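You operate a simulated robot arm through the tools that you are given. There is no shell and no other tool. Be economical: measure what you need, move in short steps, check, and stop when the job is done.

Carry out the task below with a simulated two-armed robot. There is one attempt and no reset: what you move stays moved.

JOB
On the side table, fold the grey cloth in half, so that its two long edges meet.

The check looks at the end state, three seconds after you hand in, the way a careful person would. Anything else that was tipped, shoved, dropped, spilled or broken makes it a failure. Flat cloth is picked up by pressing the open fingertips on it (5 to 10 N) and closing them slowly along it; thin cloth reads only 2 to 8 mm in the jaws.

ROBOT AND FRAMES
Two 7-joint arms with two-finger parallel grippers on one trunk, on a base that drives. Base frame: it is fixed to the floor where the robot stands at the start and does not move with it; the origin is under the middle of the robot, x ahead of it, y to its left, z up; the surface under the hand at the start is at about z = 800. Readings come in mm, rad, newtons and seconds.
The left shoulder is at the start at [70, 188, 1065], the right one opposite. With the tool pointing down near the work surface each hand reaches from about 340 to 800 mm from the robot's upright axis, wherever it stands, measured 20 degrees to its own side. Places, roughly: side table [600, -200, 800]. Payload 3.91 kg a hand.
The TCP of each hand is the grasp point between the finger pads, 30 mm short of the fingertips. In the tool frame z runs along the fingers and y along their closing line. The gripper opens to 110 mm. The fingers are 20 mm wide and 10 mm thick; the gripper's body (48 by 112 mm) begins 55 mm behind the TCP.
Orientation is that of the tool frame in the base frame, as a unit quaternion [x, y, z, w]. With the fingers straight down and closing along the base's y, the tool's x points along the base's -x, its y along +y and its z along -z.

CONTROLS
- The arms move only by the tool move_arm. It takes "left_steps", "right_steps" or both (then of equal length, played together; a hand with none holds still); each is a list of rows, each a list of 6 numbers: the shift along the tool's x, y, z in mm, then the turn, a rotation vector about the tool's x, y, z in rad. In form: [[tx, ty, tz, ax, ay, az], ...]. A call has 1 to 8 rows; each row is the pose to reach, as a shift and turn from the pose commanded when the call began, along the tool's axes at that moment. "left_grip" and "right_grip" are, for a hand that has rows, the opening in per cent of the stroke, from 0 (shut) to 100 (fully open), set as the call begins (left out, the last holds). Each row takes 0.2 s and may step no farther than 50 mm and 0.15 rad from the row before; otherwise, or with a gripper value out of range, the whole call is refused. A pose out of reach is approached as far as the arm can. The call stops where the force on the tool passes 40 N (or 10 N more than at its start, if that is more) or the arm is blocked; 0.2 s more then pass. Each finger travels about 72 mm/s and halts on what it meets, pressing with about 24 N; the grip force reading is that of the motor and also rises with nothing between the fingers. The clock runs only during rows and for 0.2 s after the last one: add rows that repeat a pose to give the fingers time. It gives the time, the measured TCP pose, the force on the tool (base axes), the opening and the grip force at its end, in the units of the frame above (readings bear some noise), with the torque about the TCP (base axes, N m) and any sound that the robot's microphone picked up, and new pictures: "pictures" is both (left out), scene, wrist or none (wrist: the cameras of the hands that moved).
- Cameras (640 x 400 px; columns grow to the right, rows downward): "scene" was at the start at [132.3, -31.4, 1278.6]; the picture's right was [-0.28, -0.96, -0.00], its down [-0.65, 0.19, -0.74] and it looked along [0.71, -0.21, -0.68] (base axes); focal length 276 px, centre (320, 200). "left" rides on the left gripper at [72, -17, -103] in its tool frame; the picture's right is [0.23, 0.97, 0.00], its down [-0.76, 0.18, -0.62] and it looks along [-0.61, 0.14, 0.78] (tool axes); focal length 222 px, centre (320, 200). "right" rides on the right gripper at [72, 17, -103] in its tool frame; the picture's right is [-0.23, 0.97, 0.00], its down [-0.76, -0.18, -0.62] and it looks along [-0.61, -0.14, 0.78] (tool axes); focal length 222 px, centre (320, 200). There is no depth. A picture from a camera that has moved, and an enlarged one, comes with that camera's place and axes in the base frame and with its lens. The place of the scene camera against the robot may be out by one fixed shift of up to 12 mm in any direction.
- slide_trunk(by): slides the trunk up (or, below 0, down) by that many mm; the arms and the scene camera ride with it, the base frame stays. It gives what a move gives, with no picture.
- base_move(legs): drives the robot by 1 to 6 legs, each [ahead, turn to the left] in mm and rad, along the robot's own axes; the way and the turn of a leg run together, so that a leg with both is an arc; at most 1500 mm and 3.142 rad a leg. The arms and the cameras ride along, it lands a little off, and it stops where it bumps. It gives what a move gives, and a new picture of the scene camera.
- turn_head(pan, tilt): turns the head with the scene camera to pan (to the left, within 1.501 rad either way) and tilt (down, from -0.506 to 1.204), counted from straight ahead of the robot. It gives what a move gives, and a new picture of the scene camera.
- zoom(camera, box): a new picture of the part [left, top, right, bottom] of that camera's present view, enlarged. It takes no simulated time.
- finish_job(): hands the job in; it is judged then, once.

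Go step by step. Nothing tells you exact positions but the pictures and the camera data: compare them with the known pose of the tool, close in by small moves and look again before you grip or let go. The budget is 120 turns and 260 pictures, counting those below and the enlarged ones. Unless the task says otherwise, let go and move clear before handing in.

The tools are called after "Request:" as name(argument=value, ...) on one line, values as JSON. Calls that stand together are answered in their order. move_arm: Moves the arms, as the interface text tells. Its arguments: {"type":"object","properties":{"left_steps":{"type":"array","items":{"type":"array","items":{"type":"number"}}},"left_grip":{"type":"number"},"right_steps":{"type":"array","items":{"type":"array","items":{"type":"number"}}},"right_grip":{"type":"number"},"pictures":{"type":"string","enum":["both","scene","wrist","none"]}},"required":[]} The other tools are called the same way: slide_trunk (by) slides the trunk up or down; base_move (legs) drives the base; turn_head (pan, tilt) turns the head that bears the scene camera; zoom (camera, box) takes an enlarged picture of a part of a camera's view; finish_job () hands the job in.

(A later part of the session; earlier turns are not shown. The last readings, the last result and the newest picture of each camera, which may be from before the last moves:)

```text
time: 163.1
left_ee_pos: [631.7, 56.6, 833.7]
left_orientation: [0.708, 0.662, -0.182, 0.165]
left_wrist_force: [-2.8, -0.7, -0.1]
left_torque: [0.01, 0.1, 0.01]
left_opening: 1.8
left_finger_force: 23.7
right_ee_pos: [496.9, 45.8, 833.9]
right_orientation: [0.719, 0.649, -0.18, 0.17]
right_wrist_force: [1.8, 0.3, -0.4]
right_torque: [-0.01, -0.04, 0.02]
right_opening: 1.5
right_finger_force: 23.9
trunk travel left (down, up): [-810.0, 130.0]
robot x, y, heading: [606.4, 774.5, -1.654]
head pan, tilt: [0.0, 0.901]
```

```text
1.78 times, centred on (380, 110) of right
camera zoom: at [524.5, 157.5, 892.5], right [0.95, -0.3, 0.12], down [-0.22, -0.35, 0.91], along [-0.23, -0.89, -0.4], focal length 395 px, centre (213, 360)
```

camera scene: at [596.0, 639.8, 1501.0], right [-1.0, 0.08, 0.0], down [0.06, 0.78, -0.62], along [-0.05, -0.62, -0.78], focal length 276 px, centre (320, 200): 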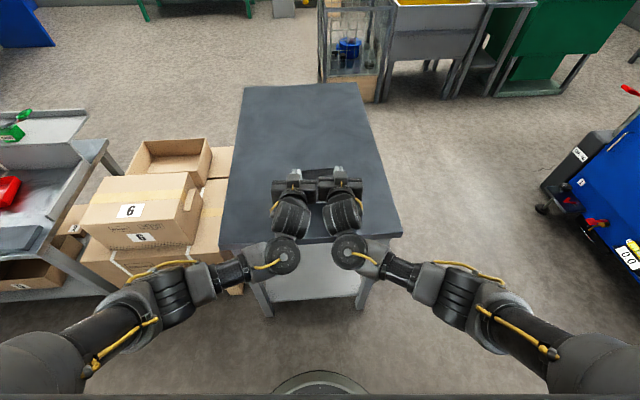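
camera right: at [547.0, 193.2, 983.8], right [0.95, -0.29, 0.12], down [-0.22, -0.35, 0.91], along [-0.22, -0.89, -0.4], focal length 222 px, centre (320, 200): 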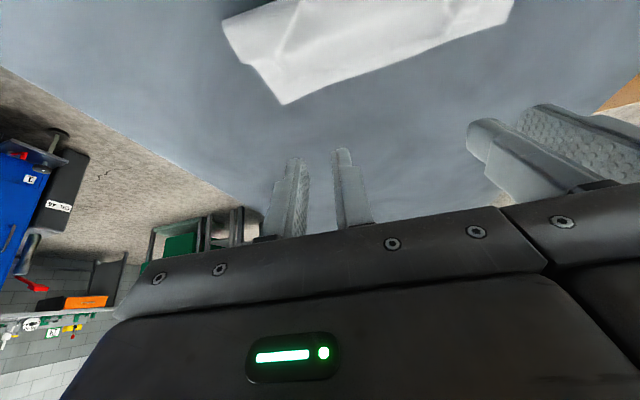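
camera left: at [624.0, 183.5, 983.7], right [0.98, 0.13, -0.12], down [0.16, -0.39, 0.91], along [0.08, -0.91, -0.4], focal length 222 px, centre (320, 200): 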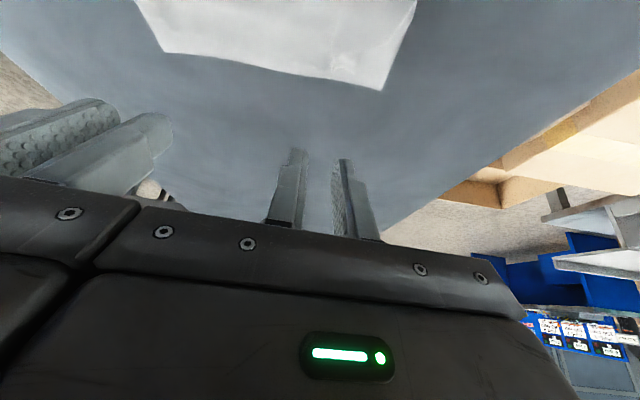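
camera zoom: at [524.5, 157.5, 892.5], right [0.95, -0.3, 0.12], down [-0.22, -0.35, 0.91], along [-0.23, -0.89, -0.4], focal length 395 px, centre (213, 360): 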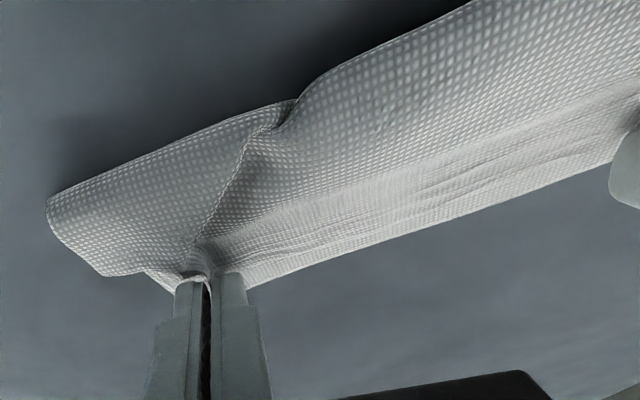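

The rim now meets the lower edge. I release and lift clear, closing the fingers for a flattening touch.

Request:
move_arm(left_steps=[[0, 0, 0, 0, 0, 0], [0, 0, 0, 0, 0, 0], [-3, 0, -5, 0, 0, 0], [-9.5, 0, -17.6, 0, 0, 0], [-14, 0, -26, 0, 0, 0]], right_steps=[[0, 0, 0, 0, 0, 0], [0, 0, 0, 0, 0, 0], [-3, 0, -5, 0, 0, 0], [-9.5, 0, -17.6, 0, 0, 0], [-14, 0, -26, 0, 0, 0]], left_grip=14, right_grip=14, pictures="none")

Request:
zoom(camera="left", box=[80, 0, 440, 200])

Request:
zoom(camera="right", box=[200, 0, 560, 200])

```text
time: 164.3
left_ee_pos: [631.4, 56.3, 862.5]
left_orientation: [0.708, 0.662, -0.183, 0.164]
left_wrist_force: [-0.1, -0.1, -0.1]
left_torque: [-0.01, 0.03, -0.02]
left_opening: 15.3
left_finger_force: 0.1
right_ee_pos: [497.2, 45.6, 863.5]
right_orientation: [0.72, 0.649, -0.181, 0.169]
right_wrist_force: [-0.8, 0.4, 0.7]
right_torque: [0.03, -0.04, 0.01]
right_opening: 15.5
right_finger_force: 0.1
trunk travel left (down, up): [-810.0, 130.0]
robot x, y, heading: [603.7, 768.9, -1.652]
head pan, tilt: [0.0, 0.901]
```

```text
1.78 times, centred on (260, 100) of left
camera zoom: at [624.6, 168.9, 921.0], right [0.98, 0.13, -0.12], down [0.16, -0.39, 0.91], along [0.07, -0.91, -0.4], focal length 395 px, centre (427, 378)
```

zoom: 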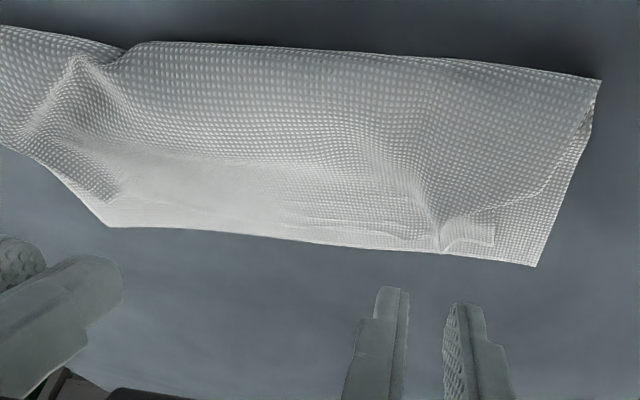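

```text
1.78 times, centred on (380, 100) of right
camera zoom: at [524.1, 158.2, 921.8], right [0.95, -0.3, 0.12], down [-0.22, -0.35, 0.91], along [-0.23, -0.89, -0.4], focal length 395 px, centre (213, 378)
```

zoom: 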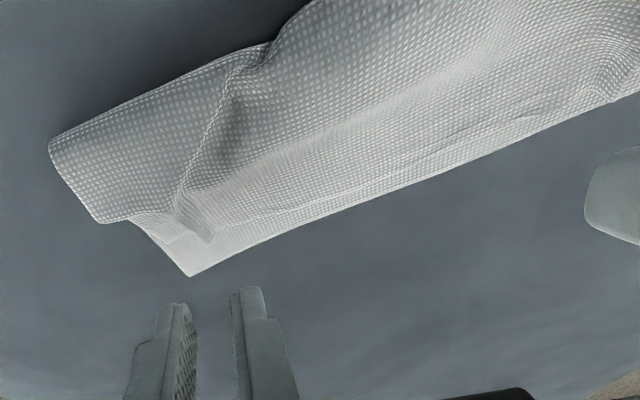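

The left meets within a few millimetres, the right within about 10–15 mm, and the ridges gather the corners. I flatten the ridges by pressing closed fingertips on them and opening, which spreads the top layer outward.

Request:
move_arm(left_steps=[[3, 0, -1.5, 0, 0, 0], [6.2, 0, -3.3, 0, 0, 0], [10, 0, 6, 0, 0, 0], [15.6, 0, 14.3, 0, 0, 0], [19, 0, 20.4, 0, 0, 0], [19, 0, 20.4, 0, 0, 0]], right_steps=[[4, 0, -2, 0, 0, 0], [8.8, 0, -4.7, 0, 0, 0], [13, 0, 4, 0, 0, 0], [18.3, 0, 12.9, 0, 0, 0], [22.1, 0, 19.9, 0, 0, 0], [22.1, 0, 19.9, 0, 0, 0]], left_grip=0, right_grip=0, pictures="none")

Request:
move_arm(left_steps=[[0.7, 0, 1.3, 0, 0, 0], [0.7, 0, 1.3, 0, 0, 0]], right_steps=[[0.7, 0, 1.3, 0, 0, 0], [0.7, 0, 1.3, 0, 0, 0]], pictures="none")

Request:
zoom(camera="right", box=[220, 50, 420, 190])

```text
time: 165.7
left_ee_pos: [632.2, 62.9, 837.0]
left_orientation: [0.709, 0.662, -0.182, 0.164]
left_wrist_force: [-0.8, 0.3, 0.8]
left_torque: [0.01, 0.0, 0.02]
left_opening: 0.0
left_finger_force: 23.9
right_ee_pos: [497.8, 55.7, 835.3]
right_orientation: [0.72, 0.649, -0.18, 0.169]
right_wrist_force: [0.4, -0.3, -0.7]
right_torque: [0.0, 0.0, 0.02]
right_opening: 0.2
right_finger_force: 23.9
trunk travel left (down, up): [-810.0, 130.0]
robot x, y, heading: [602.9, 770.1, -1.652]
head pan, tilt: [0.0, 0.901]
```

```text
time: 166.3
left_ee_pos: [632.9, 62.2, 835.2]
left_orientation: [0.709, 0.661, -0.182, 0.164]
left_wrist_force: [0.0, -0.5, -0.1]
left_torque: [0.0, 0.0, 0.03]
left_opening: 0.1
left_finger_force: 24.2
right_ee_pos: [497.3, 54.7, 833.2]
right_orientation: [0.719, 0.649, -0.179, 0.17]
right_wrist_force: [-0.5, -0.5, -0.1]
right_torque: [-0.02, 0.01, 0.02]
right_opening: 0.0
right_finger_force: 23.8
trunk travel left (down, up): [-810.0, 130.0]
robot x, y, heading: [605.7, 774.2, -1.658]
head pan, tilt: [0.0, 0.901]
```

```text
2.86 times, centred on (320, 120) of right
camera zoom: at [525.2, 167.4, 892.0], right [0.95, -0.3, 0.12], down [-0.22, -0.35, 0.91], along [-0.23, -0.89, -0.4], focal length 635 px, centre (320, 429)
```

zoom: 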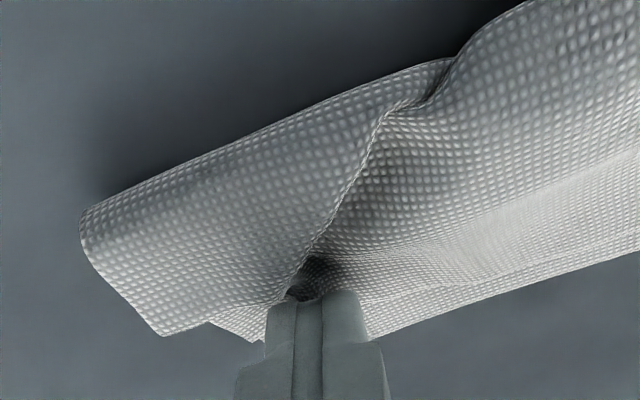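

Request:
move_arm(left_steps=[[0.7, 0, 1.3, 0, 0, 0], [1.4, 0, 2.6, 0, 0, 0], [1.4, 0, 2.6, 0, 0, 0]], right_steps=[[0.5, 0, 1, 0, 0, 0], [0.8, 0, 1.5, 0, 0, 0], [0.8, 0, 1.5, 0, 0, 0]], pictures="none")

Request:
move_arm(left_steps=[[0.2, 0, 0.4, 0, 0, 0], [0.2, 0, 0.4, 0, 0, 0]], right_steps=[[0.3, 0, 0.6, 0, 0, 0], [0.3, 0, 0.6, 0, 0, 0]], left_grip=10, right_grip=10, pictures="none")

Request:
move_arm(left_steps=[[0, 0, 0, 0, 0, 0], [0, 0, 0, 0, 0, 0]], right_steps=[[0, 0, 0, 0, 0, 0], [0, 0, 0, 0, 0, 0]], left_grip=26, right_grip=26, pictures="none")

Request:
zoom(camera="right", box=[220, 50, 420, 190])

Request:
zoom(camera="left", box=[220, 50, 420, 190])

```text
time: 167.1
left_ee_pos: [633.0, 63.8, 831.3]
left_orientation: [0.708, 0.662, -0.183, 0.165]
left_wrist_force: [0.3, -0.7, 2.9]
left_torque: [-0.03, 0.04, -0.01]
left_opening: 0.0
left_finger_force: 24.1
right_ee_pos: [497.5, 55.3, 833.6]
right_orientation: [0.719, 0.649, -0.179, 0.171]
right_wrist_force: [-0.8, -0.8, 0.0]
right_torque: [0.02, 0.01, 0.02]
right_opening: 0.0
right_finger_force: 23.7
trunk travel left (down, up): [-810.0, 130.0]
robot x, y, heading: [599.8, 771.2, -1.649]
head pan, tilt: [0.0, 0.901]
```

```text
time: 167.7
left_ee_pos: [632.6, 64.0, 832.6]
left_orientation: [0.709, 0.661, -0.182, 0.165]
left_wrist_force: [-0.7, -1.1, 4.7]
left_torque: [-0.03, 0.01, 0.0]
left_opening: 10.0
left_finger_force: 0.1
right_ee_pos: [499.0, 56.0, 833.3]
right_orientation: [0.72, 0.648, -0.18, 0.169]
right_wrist_force: [0.2, -0.4, 1.5]
right_torque: [-0.01, 0.0, -0.01]
right_opening: 10.7
right_finger_force: 0.1
trunk travel left (down, up): [-810.0, 130.0]
robot x, y, heading: [605.3, 772.5, -1.649]
head pan, tilt: [0.0, 0.901]
```

```text
time: 168.3
left_ee_pos: [632.4, 63.5, 832.4]
left_orientation: [0.709, 0.661, -0.183, 0.165]
left_wrist_force: [-1.3, 0.0, 5.6]
left_torque: [-0.05, -0.02, -0.01]
left_opening: 27.6
left_finger_force: 0.0
right_ee_pos: [497.6, 55.7, 833.4]
right_orientation: [0.719, 0.649, -0.18, 0.17]
right_wrist_force: [-0.1, -0.6, 0.1]
right_torque: [-0.01, 0.02, 0.01]
right_opening: 28.4
right_finger_force: 0.1
trunk travel left (down, up): [-810.0, 130.0]
robot x, y, heading: [603.0, 774.5, -1.653]
head pan, tilt: [0.0, 0.901]
```

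```text
2.86 times, centred on (320, 120) of right
camera zoom: at [525.3, 168.1, 890.6], right [0.95, -0.3, 0.12], down [-0.22, -0.35, 0.91], along [-0.23, -0.89, -0.4], focal length 635 px, centre (320, 429)
```

zoom: 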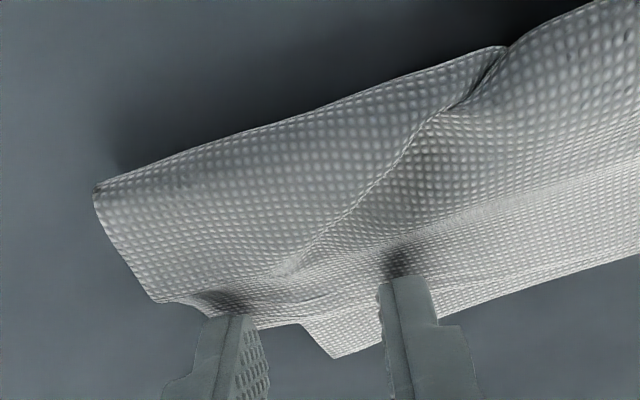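

```text
2.86 times, centred on (320, 120) of left
camera zoom: at [624.6, 176.8, 889.6], right [0.98, 0.13, -0.12], down [0.16, -0.38, 0.91], along [0.07, -0.91, -0.4], focal length 635 px, centre (320, 429)
```

zoom: 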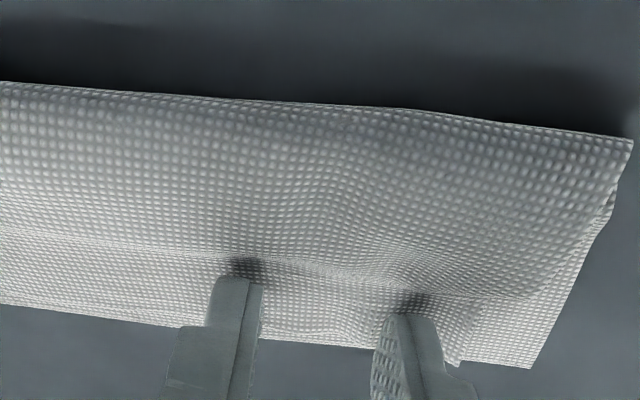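

The ridges are flattened nicely. I lift off and inspect the whole.

Request:
move_arm(left_steps=[[-5, 0, -9, 0, 0, 0], [-19, 0, -35, 0, 0, 0], [-38, 0, -70, 0, 0, 0], [-45, 40, -80, 0, 0, 0], [-45, 80, -80, 0, 0, 0], [-45, 120, -80, 0, 0, 0]], right_steps=[[-5, 0, -9, 0, 0, 0], [-19, 0, -35, 0, 0, 0], [-38, 0, -70, 0, 0, 0], [-45, -40, -80, 0, 0, 0], [-45, -80, -80, 0, 0, 0], [-45, -120, -80, 0, 0, 0]], pictures="none")

Request:
zoom(camera="scene", box=[270, 170, 370, 230])

```text
time: 169.7
left_ee_pos: [752.0, 53.3, 923.1]
left_orientation: [0.709, 0.661, -0.182, 0.165]
left_wrist_force: [-0.8, 0.5, 0.1]
left_torque: [0.02, 0.02, -0.01]
left_opening: 28.6
left_finger_force: 0.1
right_ee_pos: [377.8, 67.7, 923.3]
right_orientation: [0.72, 0.649, -0.18, 0.169]
right_wrist_force: [0.2, 0.4, -0.2]
right_torque: [-0.02, -0.01, -0.04]
right_opening: 28.8
right_finger_force: 0.0
trunk travel left (down, up): [-810.0, 130.0]
robot x, y, heading: [599.7, 773.5, -1.647]
head pan, tilt: [0.0, 0.901]
```

```text
6.40 times, centred on (320, 200) of scene
camera zoom: at [595.8, 639.9, 1501.1], right [-1.0, 0.08, 0.0], down [0.06, 0.78, -0.62], along [-0.05, -0.62, -0.78], focal length 1769 px, centre (320, 200)
```

zoom: 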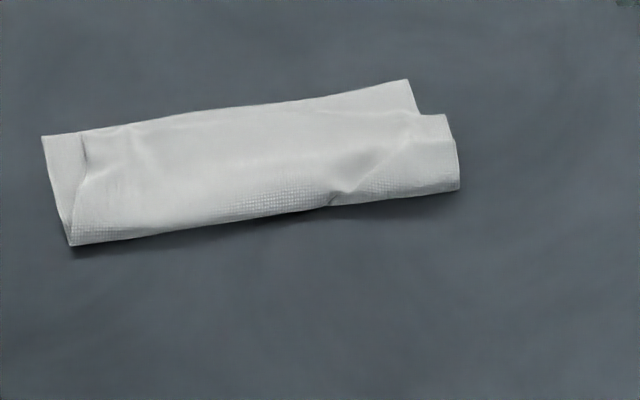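

The top layer ended about 20 mm too far right, and its right corner about 25 mm short. I will pinch the top layer near both rim corners once more and shift it. I move above those spots.

Request:
move_arm(left_steps=[[2, -35, 5, 0, 0, 0], [4, -70, 10, 0, 0, 0], [8, -104, 20, 0, 0, 0], [16, -104, 35, 0, 0, 0], [24, -104, 52, 0, 0, 0], [30.3, -104, 66.6, 0, 0, 0], [30.3, -104, 66.6, 0, 0, 0]], right_steps=[[2, 42, 5, 0, 0, 0], [4, 84, 10, 0, 0, 0], [8, 125.6, 20, 0, 0, 0], [16, 125.6, 35, 0, 0, 0], [25, 125.6, 52, 0, 0, 0], [32.6, 125.6, 65.3, 0, 0, 0], [32.6, 125.6, 65.3, 0, 0, 0]], left_grip=20, right_grip=20, pictures="none")

Request:
zoom(camera="left", box=[200, 40, 420, 200])

Request:
zoom(camera="right", box=[200, 40, 420, 200])

```text
time: 171.3
left_ee_pos: [647.6, 56.5, 851.3]
left_orientation: [0.709, 0.661, -0.182, 0.165]
left_wrist_force: [0.1, 1.0, 0.1]
left_torque: [0.01, -0.04, 0.01]
left_opening: 22.0
left_finger_force: 0.1
right_ee_pos: [504.3, 52.3, 851.3]
right_orientation: [0.719, 0.65, -0.179, 0.169]
right_wrist_force: [0.5, 0.3, 0.3]
right_torque: [-0.01, -0.02, 0.01]
right_opening: 22.0
right_finger_force: 0.1
trunk travel left (down, up): [-810.0, 130.0]
robot x, y, heading: [601.0, 774.2, -1.651]
head pan, tilt: [0.0, 0.901]
```

```text
2.50 times, centred on (310, 120) of left
camera zoom: at [641.2, 168.5, 908.0], right [0.98, 0.13, -0.12], down [0.16, -0.39, 0.91], along [0.07, -0.91, -0.4], focal length 555 px, centre (345, 400)
```

zoom: 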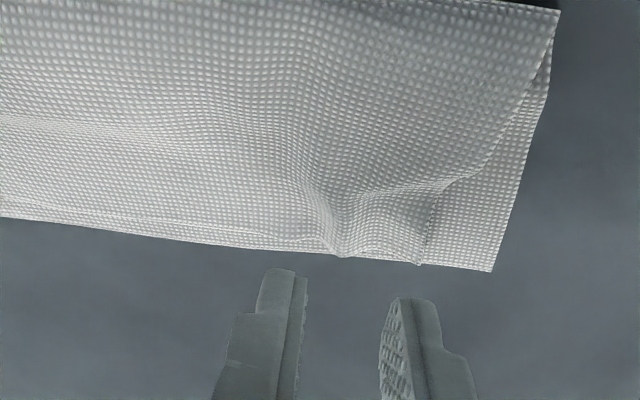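

```text
2.50 times, centred on (310, 120) of right
camera zoom: at [531.1, 163.5, 909.3], right [0.95, -0.3, 0.12], down [-0.22, -0.35, 0.91], along [-0.23, -0.89, -0.4], focal length 555 px, centre (345, 400)
```

zoom: 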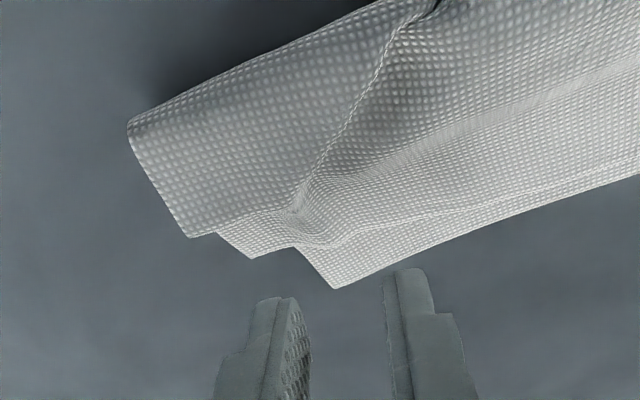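

Now it's clear: the left rim already meets the edge but sits 20 mm inward, and the right corner needs about 22 mm left and 10 mm outward. Existing ridges help again, so I lower around them.

Request:
move_arm(left_steps=[[2, -3, 4, 0, 0, 0], [5, -4, 9, 0, 0, 0], [7.8, -4, 14.4, 0, 0, 0], [7.8, -4, 14.4, 0, 0, 0]], right_steps=[[2, -4, 4, 0, 0, 0], [5, -7, 9, 0, 0, 0], [8.4, -7, 15.4, 0, 0, 0], [8.4, -7, 15.4, 0, 0, 0]], left_grip=16, right_grip=16, pictures="none")

Request:
move_arm(left_steps=[[0.3, 0, 0.7, 0, 0, 0], [0.3, 0, 0.7, 0, 0, 0]], right_steps=[[0.5, 0, 1, 0, 0, 0], [0.5, 0, 1, 0, 0, 0]], left_grip=11, right_grip=13, pictures="none")

Request:
zoom(camera="left", box=[240, 70, 400, 190])

Request:
zoom(camera="right", box=[240, 70, 400, 190])

```text
time: 172.3
left_ee_pos: [643.2, 56.0, 834.6]
left_orientation: [0.708, 0.662, -0.182, 0.165]
left_wrist_force: [-0.1, 0.3, 0.5]
left_torque: [0.0, 0.01, 0.02]
left_opening: 17.5
left_finger_force: 0.0
right_ee_pos: [497.5, 52.1, 832.9]
right_orientation: [0.72, 0.649, -0.179, 0.169]
right_wrist_force: [0.4, -0.6, -0.3]
right_torque: [0.03, 0.02, 0.01]
right_opening: 17.4
right_finger_force: 0.2
trunk travel left (down, up): [-810.0, 130.0]
robot x, y, heading: [606.3, 772.3, -1.654]
head pan, tilt: [0.0, 0.901]
```

```text
time: 172.9
left_ee_pos: [643.8, 55.0, 833.9]
left_orientation: [0.709, 0.661, -0.182, 0.164]
left_wrist_force: [1.3, -0.4, 0.2]
left_torque: [0.0, 0.01, 0.02]
left_opening: 12.1
left_finger_force: 0.0
right_ee_pos: [497.8, 51.9, 833.3]
right_orientation: [0.72, 0.648, -0.18, 0.17]
right_wrist_force: [0.6, 0.0, 1.9]
right_torque: [0.0, 0.01, -0.02]
right_opening: 14.3
right_finger_force: 0.1
trunk travel left (down, up): [-810.0, 130.0]
robot x, y, heading: [603.8, 776.1, -1.655]
head pan, tilt: [0.0, 0.901]
```

```text
3.33 times, centred on (320, 130) of left
camera zoom: at [636.7, 168.9, 890.8], right [0.98, 0.13, -0.12], down [0.16, -0.39, 0.91], along [0.07, -0.91, -0.4], focal length 740 px, centre (320, 433)
```

zoom: 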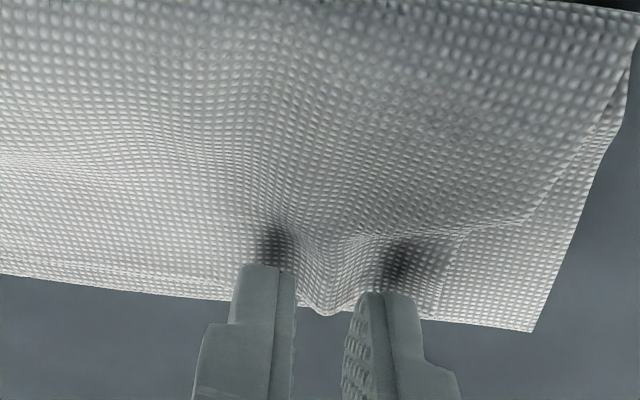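

```text
3.33 times, centred on (320, 130) of right
camera zoom: at [524.0, 163.9, 890.5], right [0.95, -0.3, 0.12], down [-0.22, -0.35, 0.91], along [-0.23, -0.89, -0.4], focal length 740 px, centre (320, 433)
```

zoom: 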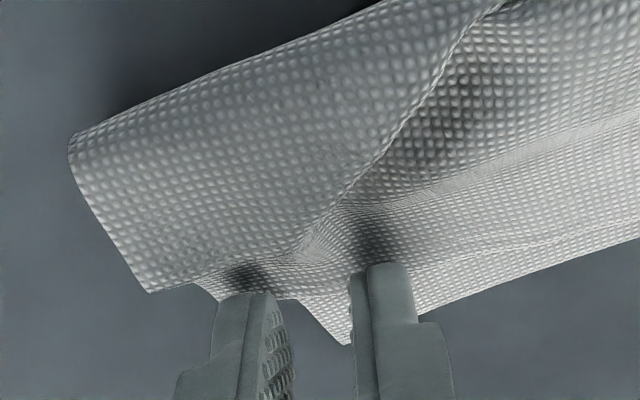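

Both are straddling top-layer ridges with light contact. I close slowly.

Request:
move_arm(left_steps=[[0.2, 0, 0.4, 0, 0, 0]], right_steps=[[0.1, 0, 0.2, 0, 0, 0]], left_grip=7, right_grip=9, pictures="none")

Request:
move_arm(left_steps=[[0, 0, 0, 0, 0, 0]], right_steps=[[0, 0, 0, 0, 0, 0]], left_grip=4, right_grip=5, pictures="none")

Request:
move_arm(left_steps=[[0, 0, 0, 0, 0, 0], [0, 0, 0, 0, 0, 0]], right_steps=[[0, 0, 0, 0, 0, 0], [0, 0, 0, 0, 0, 0]], left_grip=0, right_grip=0, pictures="none")

Request:
zoom(camera="left", box=[240, 70, 400, 190])

Request:
zoom(camera="right", box=[240, 70, 400, 190])

```text
time: 173.3
left_ee_pos: [644.7, 55.7, 833.0]
left_orientation: [0.708, 0.662, -0.183, 0.166]
left_wrist_force: [0.5, 1.2, 0.3]
left_torque: [0.01, 0.01, 0.01]
left_opening: 7.6
left_finger_force: 0.0
right_ee_pos: [497.5, 52.4, 832.7]
right_orientation: [0.72, 0.649, -0.179, 0.17]
right_wrist_force: [0.1, -0.2, 2.9]
right_torque: [-0.04, -0.01, 0.01]
right_opening: 9.6
right_finger_force: 0.1
trunk travel left (down, up): [-810.0, 130.0]
robot x, y, heading: [604.3, 771.4, -1.649]
head pan, tilt: [0.0, 0.901]
```

```text
time: 173.7
left_ee_pos: [643.7, 56.2, 833.4]
left_orientation: [0.708, 0.662, -0.182, 0.165]
left_wrist_force: [0.3, 0.2, 0.1]
left_torque: [-0.01, 0.0, -0.03]
left_opening: 4.4
left_finger_force: 0.0
right_ee_pos: [496.6, 51.1, 832.5]
right_orientation: [0.72, 0.649, -0.179, 0.169]
right_wrist_force: [0.1, -0.2, 3.5]
right_torque: [0.0, 0.04, 0.0]
right_opening: 5.0
right_finger_force: 0.0
trunk travel left (down, up): [-810.0, 130.0]
robot x, y, heading: [603.3, 776.7, -1.655]
head pan, tilt: [0.0, 0.901]
```

```text
time: 174.3
left_ee_pos: [644.4, 57.1, 832.1]
left_orientation: [0.709, 0.661, -0.182, 0.164]
left_wrist_force: [-0.2, 0.3, 0.7]
left_torque: [-0.04, 0.0, -0.01]
left_opening: 1.6
left_finger_force: 23.8
right_ee_pos: [497.5, 51.8, 832.8]
right_orientation: [0.72, 0.649, -0.179, 0.169]
right_wrist_force: [-0.7, -0.3, 3.9]
right_torque: [-0.03, 0.02, 0.03]
right_opening: 0.2
right_finger_force: 23.9
trunk travel left (down, up): [-810.0, 130.0]
robot x, y, heading: [607.4, 772.8, -1.656]
head pan, tilt: [0.0, 0.901]
```

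```text
3.33 times, centred on (320, 130) of left
camera zoom: at [636.6, 169.3, 890.4], right [0.98, 0.13, -0.12], down [0.16, -0.39, 0.91], along [0.07, -0.91, -0.4], focal length 740 px, centre (320, 433)
```

zoom: 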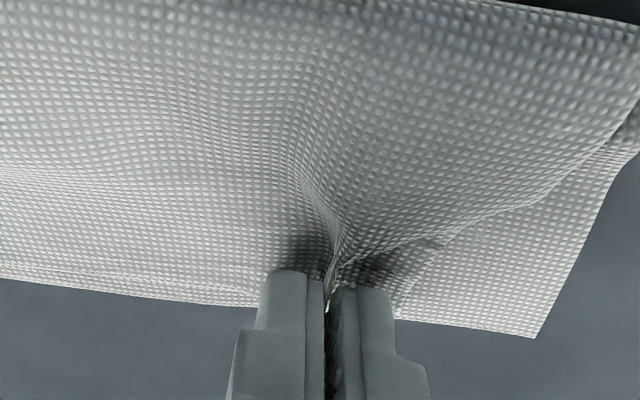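

```text
3.33 times, centred on (320, 130) of right
camera zoom: at [523.9, 164.3, 890.4], right [0.95, -0.3, 0.12], down [-0.22, -0.35, 0.91], along [-0.23, -0.89, -0.4], focal length 740 px, centre (320, 433)
```

zoom: 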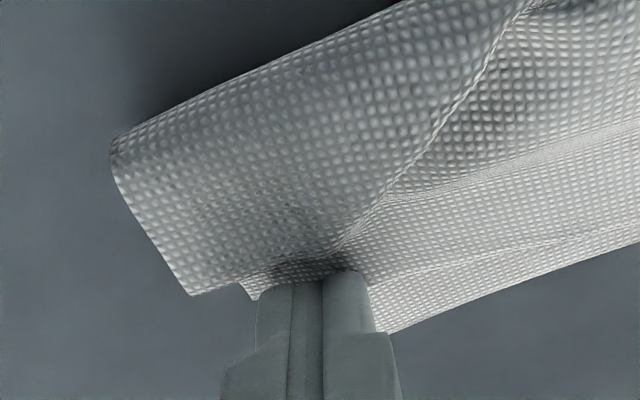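

The left holds; the right slipped. I reopen the right, shift 7 mm deeper on its ridge and retry in one go.

Request:
move_arm(right_steps=[[0, 0, 0, 0, 0, 0], [-2, 0, -4, 0, 0, 0], [5, 3, -7, 0, 0, 0], [7.3, 3, -1.7, 0, 0, 0], [7.3, 3, -1.7, 0, 0, 0]], right_grip=22, pictures="none")

Request:
move_arm(right_steps=[[0, 0, 0, 0, 0, 0]], right_grip=17, pictures="none")

Request:
move_arm(right_steps=[[0, 0, 0, 0, 0, 0]], right_grip=12, pictures="none")

Request:
move_arm(right_steps=[[0, 0, 0, 0, 0, 0]], right_grip=7, pictures="none")

Request:
move_arm(right_steps=[[0, 0, 0, 0, 0, 0], [0, 0, 0, 0, 0, 0], [0, 0, 0, 0, 0, 0]], right_grip=0, pictures="none")

Request:
zoom(camera="right", box=[220, 50, 420, 190])

```text
time: 175.5
left_ee_pos: [644.5, 57.8, 834.7]
left_orientation: [0.708, 0.661, -0.182, 0.165]
left_wrist_force: [0.4, 0.4, -0.6]
left_torque: [-0.01, 0.02, -0.01]
left_opening: 1.4
left_finger_force: 23.8
right_ee_pos: [501.1, 58.4, 831.9]
right_orientation: [0.719, 0.649, -0.181, 0.171]
right_wrist_force: [-0.6, 0.4, 9.0]
right_torque: [-0.06, -0.09, -0.01]
right_opening: 24.0
right_finger_force: 0.2
trunk travel left (down, up): [-810.0, 130.0]
robot x, y, heading: [603.1, 773.0, -1.647]
head pan, tilt: [0.0, 0.901]
```

```text
time: 175.9
left_ee_pos: [644.5, 56.6, 833.7]
left_orientation: [0.708, 0.661, -0.183, 0.166]
left_wrist_force: [-0.4, 0.2, -0.4]
left_torque: [0.0, 0.02, -0.01]
left_opening: 1.3
left_finger_force: 23.8
right_ee_pos: [500.5, 59.4, 832.4]
right_orientation: [0.72, 0.648, -0.181, 0.17]
right_wrist_force: [0.5, -0.7, 10.9]
right_torque: [-0.09, -0.12, 0.0]
right_opening: 19.1
right_finger_force: 0.4
trunk travel left (down, up): [-810.0, 130.0]
robot x, y, heading: [604.8, 772.5, -1.652]
head pan, tilt: [0.0, 0.901]
```

```text
time: 176.3
left_ee_pos: [643.6, 57.0, 834.0]
left_orientation: [0.709, 0.661, -0.183, 0.165]
left_wrist_force: [-1.4, -0.8, 0.2]
left_torque: [-0.02, 0.03, -0.01]
left_opening: 1.8
left_finger_force: 23.7
right_ee_pos: [500.1, 59.1, 833.0]
right_orientation: [0.719, 0.649, -0.18, 0.17]
right_wrist_force: [-0.3, -0.5, 13.6]
right_torque: [-0.1, -0.07, -0.02]
right_opening: 13.4
right_finger_force: 0.2
trunk travel left (down, up): [-810.0, 130.0]
robot x, y, heading: [605.5, 771.3, -1.65]
head pan, tilt: [0.0, 0.901]
```

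```text
time: 176.7
left_ee_pos: [643.2, 56.9, 834.5]
left_orientation: [0.708, 0.661, -0.184, 0.165]
left_wrist_force: [-1.2, 0.2, -0.9]
left_torque: [-0.04, 0.05, 0.02]
left_opening: 2.0
left_finger_force: 24.1
right_ee_pos: [500.8, 60.0, 832.8]
right_orientation: [0.719, 0.649, -0.18, 0.17]
right_wrist_force: [1.9, 1.1, 16.0]
right_torque: [-0.06, -0.1, -0.01]
right_opening: 8.1
right_finger_force: 0.5
trunk travel left (down, up): [-810.0, 130.0]
robot x, y, heading: [605.4, 772.6, -1.655]
head pan, tilt: [0.0, 0.901]
```

```text
time: 177.5
left_ee_pos: [644.0, 57.7, 835.5]
left_orientation: [0.709, 0.661, -0.184, 0.164]
left_wrist_force: [-4.5, -0.1, -0.1]
left_torque: [0.0, 0.11, -0.01]
left_opening: 1.6
left_finger_force: 24.0
right_ee_pos: [500.9, 59.2, 831.7]
right_orientation: [0.719, 0.649, -0.18, 0.17]
right_wrist_force: [4.9, -0.9, 17.9]
right_torque: [-0.1, -0.15, 0.04]
right_opening: 2.7
right_finger_force: 24.1
trunk travel left (down, up): [-810.0, 130.0]
robot x, y, heading: [606.2, 771.9, -1.652]
head pan, tilt: [0.0, 0.901]
```

```text
2.86 times, centred on (320, 120) of right
camera zoom: at [528.0, 172.0, 889.6], right [0.95, -0.29, 0.12], down [-0.22, -0.35, 0.91], along [-0.23, -0.89, -0.4], focal length 635 px, centre (320, 429)
```

zoom: 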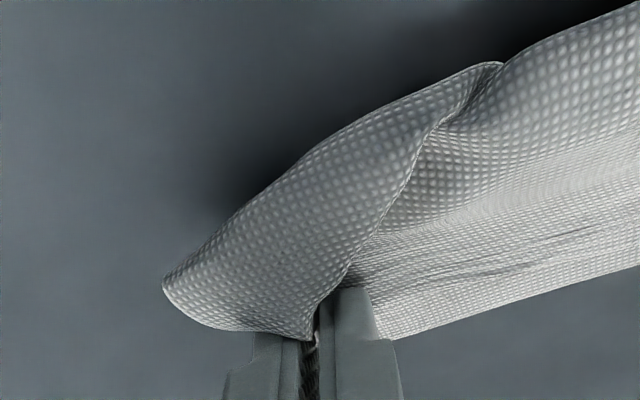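

The right holds 2.7 mm, possibly two layers. I lift it a little and check.

Request:
move_arm(right_steps=[[-3, 0, -5, 0, 0, 0], [-6, 0, -11, 0, 0, 0], [-9, 0, -17, 0, 0, 0]], left_steps=[[-2, 0, -4, 0, 0, 0], [-4, 0, -8, 0, 0, 0], [-6, 0, -11, 0, 0, 0]], pictures="none")

Request:
zoom(camera="right", box=[200, 20, 480, 200])

Request:
zoom(camera="left", box=[160, 20, 440, 200])

```text
time: 178.3
left_ee_pos: [644.1, 56.1, 844.5]
left_orientation: [0.708, 0.662, -0.181, 0.164]
left_wrist_force: [-3.3, -0.3, -0.4]
left_torque: [0.02, 0.12, 0.01]
left_opening: 2.0
left_finger_force: 23.7
right_ee_pos: [500.1, 59.2, 847.9]
right_orientation: [0.721, 0.648, -0.18, 0.168]
right_wrist_force: [2.9, -0.3, -0.5]
right_torque: [-0.01, -0.07, 0.02]
right_opening: 2.8
right_finger_force: 23.5
trunk travel left (down, up): [-810.0, 130.0]
robot x, y, heading: [607.1, 773.6, -1.648]
head pan, tilt: [0.0, 0.901]
```

```text
2.22 times, centred on (340, 110) of right
camera zoom: at [527.2, 171.2, 906.7], right [0.95, -0.3, 0.12], down [-0.22, -0.35, 0.91], along [-0.23, -0.89, -0.4], focal length 494 px, centre (276, 400)
```

zoom: 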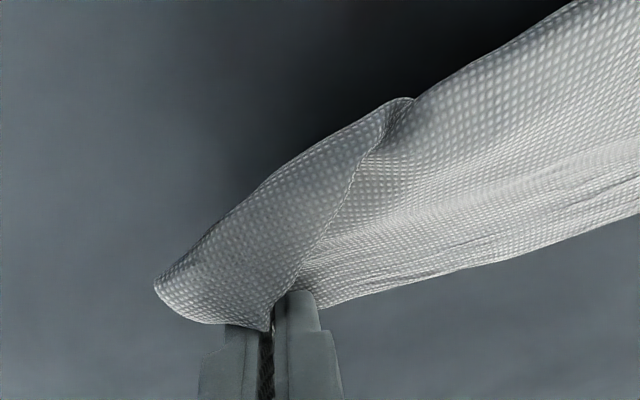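

```text
2.22 times, centred on (300, 110) of left
camera zoom: at [636.6, 168.6, 902.4], right [0.98, 0.13, -0.12], down [0.16, -0.39, 0.91], along [0.07, -0.91, -0.4], focal length 494 px, centre (364, 400)
```

zoom: 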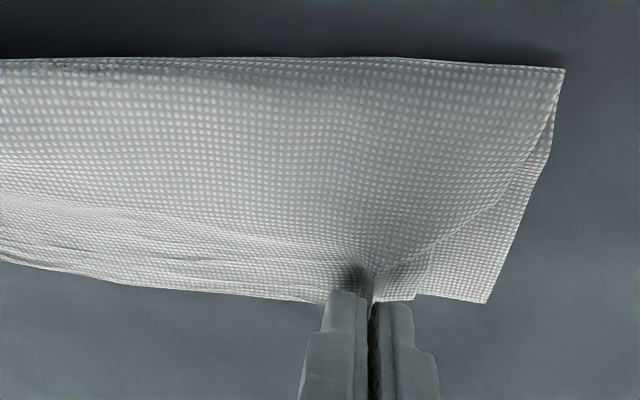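

The right has caught both layers, so I let it go. I will then use the left grip alone to draw the top layer 18 mm to the left.

Request:
move_arm(right_steps=[[4, 0, 8, 0, 0, 0], [8.5, 0, 16, 0, 0, 0], [8.5, 0, 16, 0, 0, 0]], pictures="none")

Request:
move_arm(right_steps=[[0, 0, 0, 0, 0, 0], [0, 0, 0, 0, 0, 0], [-5, 0, -9, 0, 0, 0], [-19, 0, -35, 0, 0, 0], [-38, 0, -70, 0, 0, 0], [-43, -40, -75, 0, 0, 0], [-43, -80, -75, 0, 0, 0]], right_grip=20, pictures="none")

Request:
move_arm(left_steps=[[0, 4, 0, 0, 0, 0], [0, 8, 0, 0, 0, 0], [0, 12, 0, 0, 0, 0], [0, 16, 0, 0, 0, 0], [0, 20, 0, 0, 0, 0], [0, 20, 0, 0, 0, 0]], pictures="none")

Request:
zoom(camera="scene", box=[270, 170, 370, 230])

Request:
zoom(camera="left", box=[40, 0, 440, 200])

```text
time: 179.1
left_ee_pos: [643.6, 56.3, 845.9]
left_orientation: [0.709, 0.662, -0.182, 0.164]
left_wrist_force: [-3.4, 0.3, -0.7]
left_torque: [-0.04, 0.1, 0.01]
left_opening: 1.7
left_finger_force: 24.1
right_ee_pos: [500.1, 59.4, 832.0]
right_orientation: [0.719, 0.649, -0.18, 0.17]
right_wrist_force: [1.3, 0.1, 4.4]
right_torque: [-0.06, -0.07, 0.02]
right_opening: 2.6
right_finger_force: 23.5
trunk travel left (down, up): [-810.0, 130.0]
robot x, y, heading: [604.7, 772.6, -1.657]
head pan, tilt: [0.0, 0.901]
```

```text
time: 180.7
left_ee_pos: [643.1, 55.9, 844.7]
left_orientation: [0.708, 0.662, -0.182, 0.165]
left_wrist_force: [-0.1, 0.5, 0.6]
left_torque: [0.03, -0.02, 0.01]
left_opening: 1.6
left_finger_force: 23.8
right_ee_pos: [417.9, 66.8, 916.3]
right_orientation: [0.719, 0.649, -0.181, 0.169]
right_wrist_force: [-0.2, -0.9, -0.5]
right_torque: [-0.01, 0.0, -0.01]
right_opening: 22.2
right_finger_force: 0.0
trunk travel left (down, up): [-810.0, 130.0]
robot x, y, heading: [604.1, 774.7, -1.651]
head pan, tilt: [0.0, 0.901]
```

```text
time: 182.1
left_ee_pos: [664.1, 54.3, 844.8]
left_orientation: [0.709, 0.662, -0.182, 0.164]
left_wrist_force: [-0.1, -0.1, -0.6]
left_torque: [-0.03, 0.0, 0.01]
left_opening: 1.5
left_finger_force: 24.1
right_ee_pos: [419.8, 66.3, 917.3]
right_orientation: [0.72, 0.649, -0.18, 0.17]
right_wrist_force: [0.2, -0.7, -0.9]
right_torque: [0.02, -0.03, -0.01]
right_opening: 22.0
right_finger_force: 0.0
trunk travel left (down, up): [-810.0, 130.0]
robot x, y, heading: [604.2, 771.6, -1.656]
head pan, tilt: [0.0, 0.901]
```

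```text
6.40 times, centred on (320, 200) of scene
camera zoom: at [595.8, 639.7, 1501.1], right [-1.0, 0.08, 0.0], down [0.06, 0.78, -0.62], along [-0.05, -0.62, -0.78], focal length 1769 px, centre (320, 200)
```

zoom: 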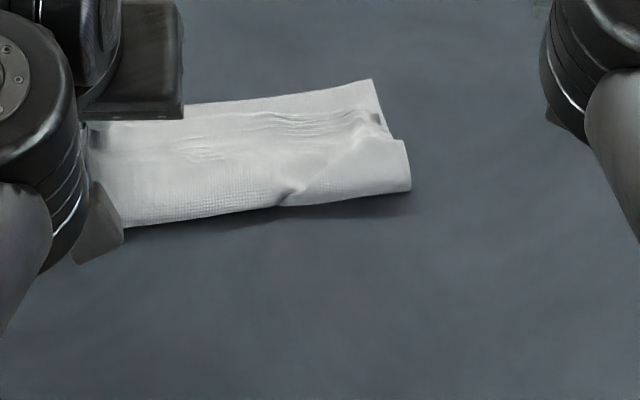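

```text
1.60 times, centred on (240, 100) of left
camera zoom: at [656.5, 167.2, 902.2], right [0.98, 0.13, -0.12], down [0.16, -0.39, 0.91], along [0.07, -0.91, -0.4], focal length 355 px, centre (448, 360)
```

zoom: 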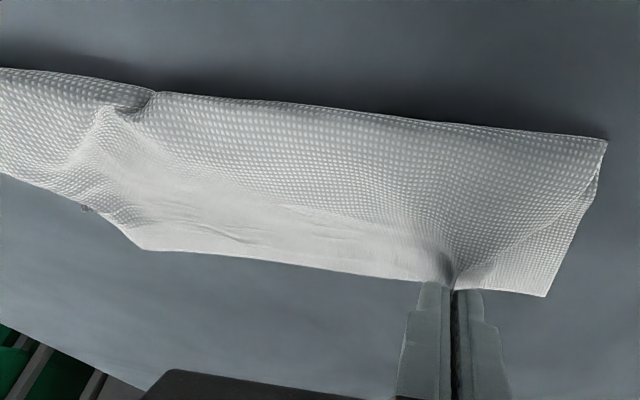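

Request:
move_arm(left_steps=[[3, 0, 5, 0, 0, 0], [5, 0, 9.5, 0, 0, 0], [5, 0, 9.5, 0, 0, 0]], pictures="none")

Request:
move_arm(left_steps=[[0, 0, 0, 0, 0, 0], [0, 0, 0, 0, 0, 0], [-5, 0, -9, 0, 0, 0], [-19, 0, -35, 0, 0, 0], [-38, -20, -70, 0, 0.05, 0], [-42, -50, -90, 0, 0.15, 0], [-45, -75, -110, 0, 0.27, 0], [-45, -85, -115, 0, 0.38, 0]], left_grip=18, pictures="none")

Request:
zoom(camera="left", box=[180, 0, 460, 160])

```text
time: 182.9
left_ee_pos: [663.8, 53.4, 834.1]
left_orientation: [0.709, 0.661, -0.183, 0.165]
left_wrist_force: [-0.1, 0.4, -0.6]
left_torque: [-0.06, 0.02, 0.03]
left_opening: 1.6
left_finger_force: 24.0
right_ee_pos: [420.1, 66.6, 916.4]
right_orientation: [0.72, 0.649, -0.18, 0.17]
right_wrist_force: [0.5, 0.0, 0.5]
right_torque: [-0.01, 0.01, 0.02]
right_opening: 22.1
right_finger_force: 0.0
trunk travel left (down, up): [-810.0, 130.0]
robot x, y, heading: [608.5, 771.1, -1.653]
head pan, tilt: [0.0, 0.901]
```

```text
time: 184.7
left_ee_pos: [582.3, 74.9, 957.3]
left_orientation: [0.73, 0.681, -0.043, 0.037]
left_wrist_force: [-1.2, 0.5, -0.1]
left_torque: [0.01, 0.02, 0.02]
left_opening: 20.0
left_finger_force: 0.1
right_ee_pos: [419.7, 65.7, 915.1]
right_orientation: [0.72, 0.649, -0.179, 0.169]
right_wrist_force: [0.4, 0.5, -0.3]
right_torque: [0.02, 0.01, -0.01]
right_opening: 22.0
right_finger_force: 0.1
trunk travel left (down, up): [-810.0, 130.0]
robot x, y, heading: [602.5, 772.3, -1.652]
head pan, tilt: [0.0, 0.901]
```

```text
2.29 times, centred on (320, 80) of left
camera zoom: at [572.0, 158.8, 1052.5], right [0.99, 0.16, -0.03], down [0.13, -0.7, 0.7], along [0.09, -0.7, -0.71], focal length 508 px, centre (320, 474)
```

zoom: 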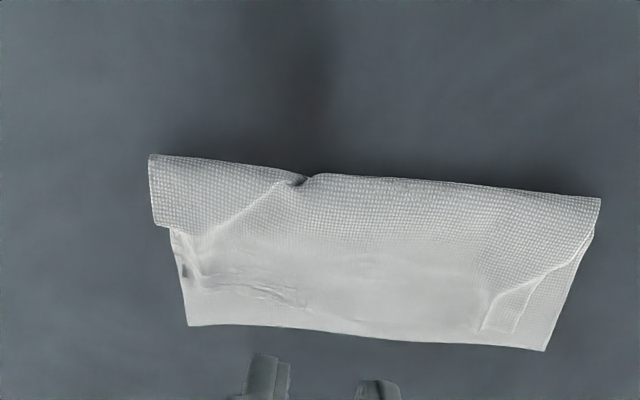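

Request:
zoom(camera="left", box=[235, 70, 335, 160])

```text
4.44 times, centred on (285, 115) of left
camera zoom: at [572.0, 158.8, 1052.5], right [0.99, 0.16, -0.03], down [0.13, -0.7, 0.7], along [0.09, -0.7, -0.71], focal length 987 px, centre (476, 578)
```

zoom: 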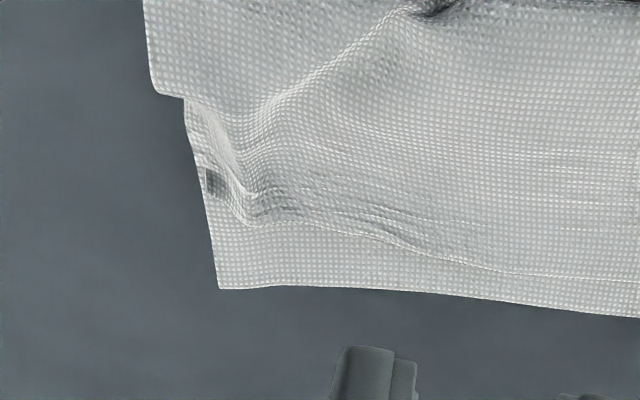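

The left half meets well; the right end of the rim is still about 20–25 mm short, with a ridge standing there. One more light pinch with the right hand; the left moves out of the way.

Request:
move_arm(left_steps=[[0, 40, 0, 0, 0, 0], [0, 80, 0, 0, 0, 0], [0, 120, 0, 0, -0.05, 0], [0, 150, 0, 0, -0.1, 0], [0, 150, 0, 0, -0.1, 0], [0, 150, 0, 0, -0.1, 0], [0, 150, 0, 0, -0.1, 0], [0, 150, 0, 0, -0.1, 0]], right_steps=[[0, 0, 0, 0, 0, 0], [0, 30, 0, 0, 0, 0], [0, 65, 3, 0, 0, 0], [2, 105.8, 8, 0, 0, 0], [10, 105.8, 25, 0, 0, 0], [20, 105.8, 46, 0, 0, 0], [32.8, 105.8, 73, 0, 0, 0], [32.8, 105.8, 73, 0, 0, 0]], right_grip=15, pictures="none")

Request:
zoom(camera="right", box=[220, 50, 420, 190])

```text
time: 186.5
left_ee_pos: [730.2, 65.0, 955.1]
left_orientation: [0.727, 0.678, -0.081, 0.071]
left_wrist_force: [-1.0, -0.3, 0.3]
left_torque: [0.01, -0.04, 0.0]
left_opening: 20.0
left_finger_force: 0.0
right_ee_pos: [524.9, 49.1, 837.4]
right_orientation: [0.719, 0.649, -0.181, 0.169]
right_wrist_force: [0.5, -0.1, 0.4]
right_torque: [0.01, -0.01, 0.03]
right_opening: 16.6
right_finger_force: 0.0
trunk travel left (down, up): [-810.0, 130.0]
robot x, y, heading: [602.9, 771.8, -1.651]
head pan, tilt: [0.0, 0.901]
```

```text
2.86 times, centred on (320, 120) of right
camera zoom: at [551.9, 160.3, 895.7], right [0.95, -0.3, 0.12], down [-0.22, -0.35, 0.91], along [-0.23, -0.89, -0.4], focal length 635 px, centre (320, 429)
```

zoom: 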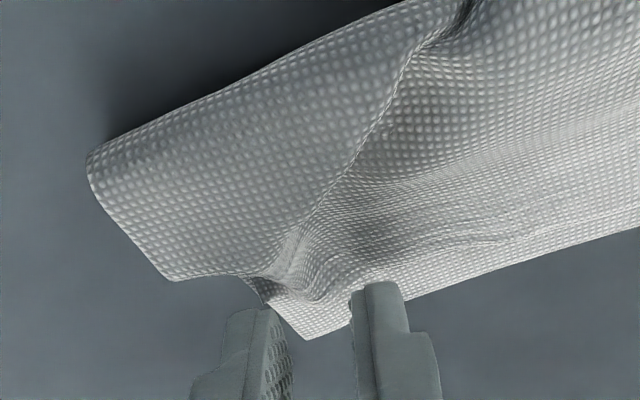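

Request:
move_arm(right_steps=[[0.5, -4, 1, 0, 0, 0], [2, -4, 3.7, 0, 0, 0], [2, -4, 3.7, 0, 0, 0]], right_grip=15, pictures="none")

Request:
move_arm(right_steps=[[0, 0, 0, 0, 0, 0]], right_grip=10, pictures="none")

Request:
move_arm(right_steps=[[0, 0, 0, 0, 0, 0]], right_grip=5, pictures="none")

Request:
move_arm(right_steps=[[0, 0, 0, 0, 0, 0], [0, 0, 0, 0, 0, 0], [-3, 0, -5, 0, 0, 0], [-4.7, 0, -8.8, 0, 0, 0]], right_grip=0, pictures="none")

Request:
zoom(camera="right", box=[220, 40, 440, 190])

```text
time: 187.3
left_ee_pos: [731.8, 64.7, 954.9]
left_orientation: [0.726, 0.679, -0.082, 0.07]
left_wrist_force: [-1.0, 0.6, 1.3]
left_torque: [0.01, 0.0, -0.04]
left_opening: 19.7
left_finger_force: 0.1
right_ee_pos: [520.1, 48.4, 833.0]
right_orientation: [0.72, 0.649, -0.18, 0.17]
right_wrist_force: [0.5, 0.1, 0.4]
right_torque: [-0.02, 0.04, 0.01]
right_opening: 16.3
right_finger_force: 0.0
trunk travel left (down, up): [-810.0, 130.0]
robot x, y, heading: [603.0, 775.3, -1.655]
head pan, tilt: [0.0, 0.901]
```

```text
time: 187.7
left_ee_pos: [730.3, 64.8, 957.0]
left_orientation: [0.727, 0.678, -0.083, 0.071]
left_wrist_force: [0.3, -0.2, -0.3]
left_torque: [-0.01, 0.02, -0.01]
left_opening: 19.9
left_finger_force: 0.0
right_ee_pos: [521.4, 47.8, 834.1]
right_orientation: [0.72, 0.649, -0.18, 0.17]
right_wrist_force: [0.0, 0.7, -0.3]
right_torque: [-0.02, 0.03, 0.03]
right_opening: 11.1
right_finger_force: 0.0
trunk travel left (down, up): [-810.0, 130.0]
robot x, y, heading: [605.8, 773.8, -1.654]
head pan, tilt: [0.0, 0.901]
```

```text
time: 188.1
left_ee_pos: [731.2, 65.1, 955.6]
left_orientation: [0.727, 0.679, -0.082, 0.07]
left_wrist_force: [-0.5, 0.3, -0.3]
left_torque: [-0.01, 0.05, 0.03]
left_opening: 19.7
left_finger_force: 0.1
right_ee_pos: [521.7, 48.5, 834.1]
right_orientation: [0.72, 0.649, -0.18, 0.168]
right_wrist_force: [0.0, 0.6, 0.1]
right_torque: [0.0, -0.07, 0.0]
right_opening: 5.4
right_finger_force: 0.0
trunk travel left (down, up): [-810.0, 130.0]
robot x, y, heading: [602.9, 776.9, -1.65]
head pan, tilt: [0.0, 0.901]
```

```text
time: 189.1
left_ee_pos: [731.3, 65.6, 955.4]
left_orientation: [0.727, 0.679, -0.082, 0.07]
left_wrist_force: [0.3, 0.5, 0.2]
left_torque: [0.03, -0.04, -0.02]
left_opening: 19.8
left_finger_force: 0.0
right_ee_pos: [520.8, 48.5, 843.7]
right_orientation: [0.72, 0.649, -0.179, 0.169]
right_wrist_force: [0.3, -0.4, 1.5]
right_torque: [0.0, 0.04, -0.02]
right_opening: 1.9
right_finger_force: 24.0
trunk travel left (down, up): [-810.0, 130.0]
robot x, y, heading: [605.2, 771.4, -1.654]
head pan, tilt: [0.0, 0.901]
```

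```text
2.67 times, centred on (330, 115) of right
camera zoom: at [547.9, 160.8, 901.5], right [0.95, -0.3, 0.12], down [-0.22, -0.35, 0.91], along [-0.23, -0.89, -0.4], focal length 592 px, centre (293, 427)
```

zoom: 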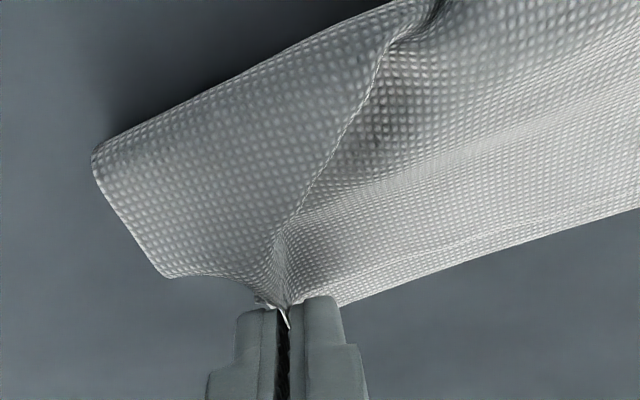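

The right holds the top layer only. I pull it 24 mm outward, set down, release and move clear.

Request:
move_arm(right_steps=[[-5.3, 0, 2.8, 0, 0, 0], [-10.5, 0, 5.7, 0, 0, 0], [-15.8, 0, 8.5, 0, 0, 0], [-21.1, 0, 11.4, 0, 0, 0], [-19, 0, 15.5, 0, 0, 0], [-16.9, 0, 19.3, 0, 0, 0], [-16.9, 0, 19.3, 0, 0, 0]], pictures="none")

Request:
move_arm(right_steps=[[0, 0, 0, 0, 0, 0], [0, 0, 0, 0, 0, 0], [-5, 0, -9, 0, 0, 0], [-19, 0, -35, 0, 0, 0], [-38, 0, -70, 0, 0, 0], [-43, -40, -75, 0, 0, 0], [-43, -80, -75, 0, 0, 0], [-43, -110, -75, 0, 0, 0]], right_grip=16, pictures="none")

Request:
zoom(camera="scene", box=[270, 170, 370, 230])

```text
time: 190.7
left_ee_pos: [730.7, 64.4, 955.3]
left_orientation: [0.727, 0.678, -0.081, 0.07]
left_wrist_force: [0.9, -0.3, 0.0]
left_torque: [-0.03, -0.02, 0.03]
left_opening: 19.6
left_finger_force: 0.1
right_ee_pos: [518.1, 34.7, 845.0]
right_orientation: [0.719, 0.649, -0.179, 0.17]
right_wrist_force: [0.3, -0.2, -0.4]
right_torque: [-0.03, -0.01, 0.02]
right_opening: 1.6
right_finger_force: 24.1
right hand out of reach, approached as far as the arm can: row 3, 4, 5, 6, 7
trunk travel left (down, up): [-810.0, 130.0]
robot x, y, heading: [602.2, 772.4, -1.657]
head pan, tilt: [0.0, 0.901]
```

```text
time: 192.5
left_ee_pos: [730.5, 64.3, 956.4]
left_orientation: [0.727, 0.678, -0.082, 0.071]
left_wrist_force: [-0.2, 0.3, 0.4]
left_torque: [0.0, -0.04, 0.0]
left_opening: 19.7
left_finger_force: 0.1
right_ee_pos: [408.2, 44.4, 931.8]
right_orientation: [0.719, 0.649, -0.179, 0.169]
right_wrist_force: [-0.4, -0.1, 0.2]
right_torque: [0.0, -0.02, -0.01]
right_opening: 17.6
right_finger_force: 0.0
trunk travel left (down, up): [-810.0, 130.0]
robot x, y, heading: [604.0, 771.1, -1.656]
head pan, tilt: [0.0, 0.901]
```

```text
6.40 times, centred on (320, 200) of scene
camera zoom: at [595.1, 639.8, 1501.1], right [-1.0, 0.08, 0.0], down [0.06, 0.78, -0.62], along [-0.05, -0.62, -0.78], focal length 1769 px, centre (320, 200)
```

zoom: 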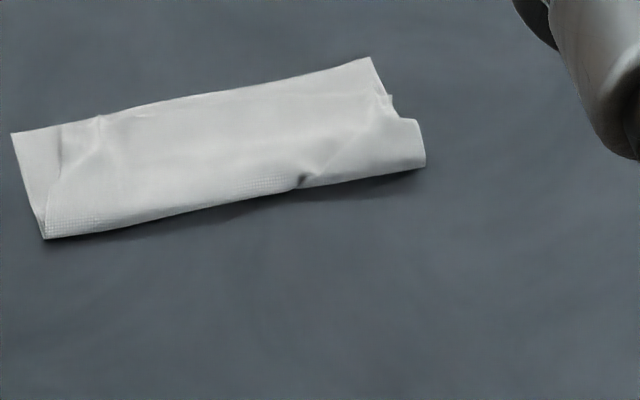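

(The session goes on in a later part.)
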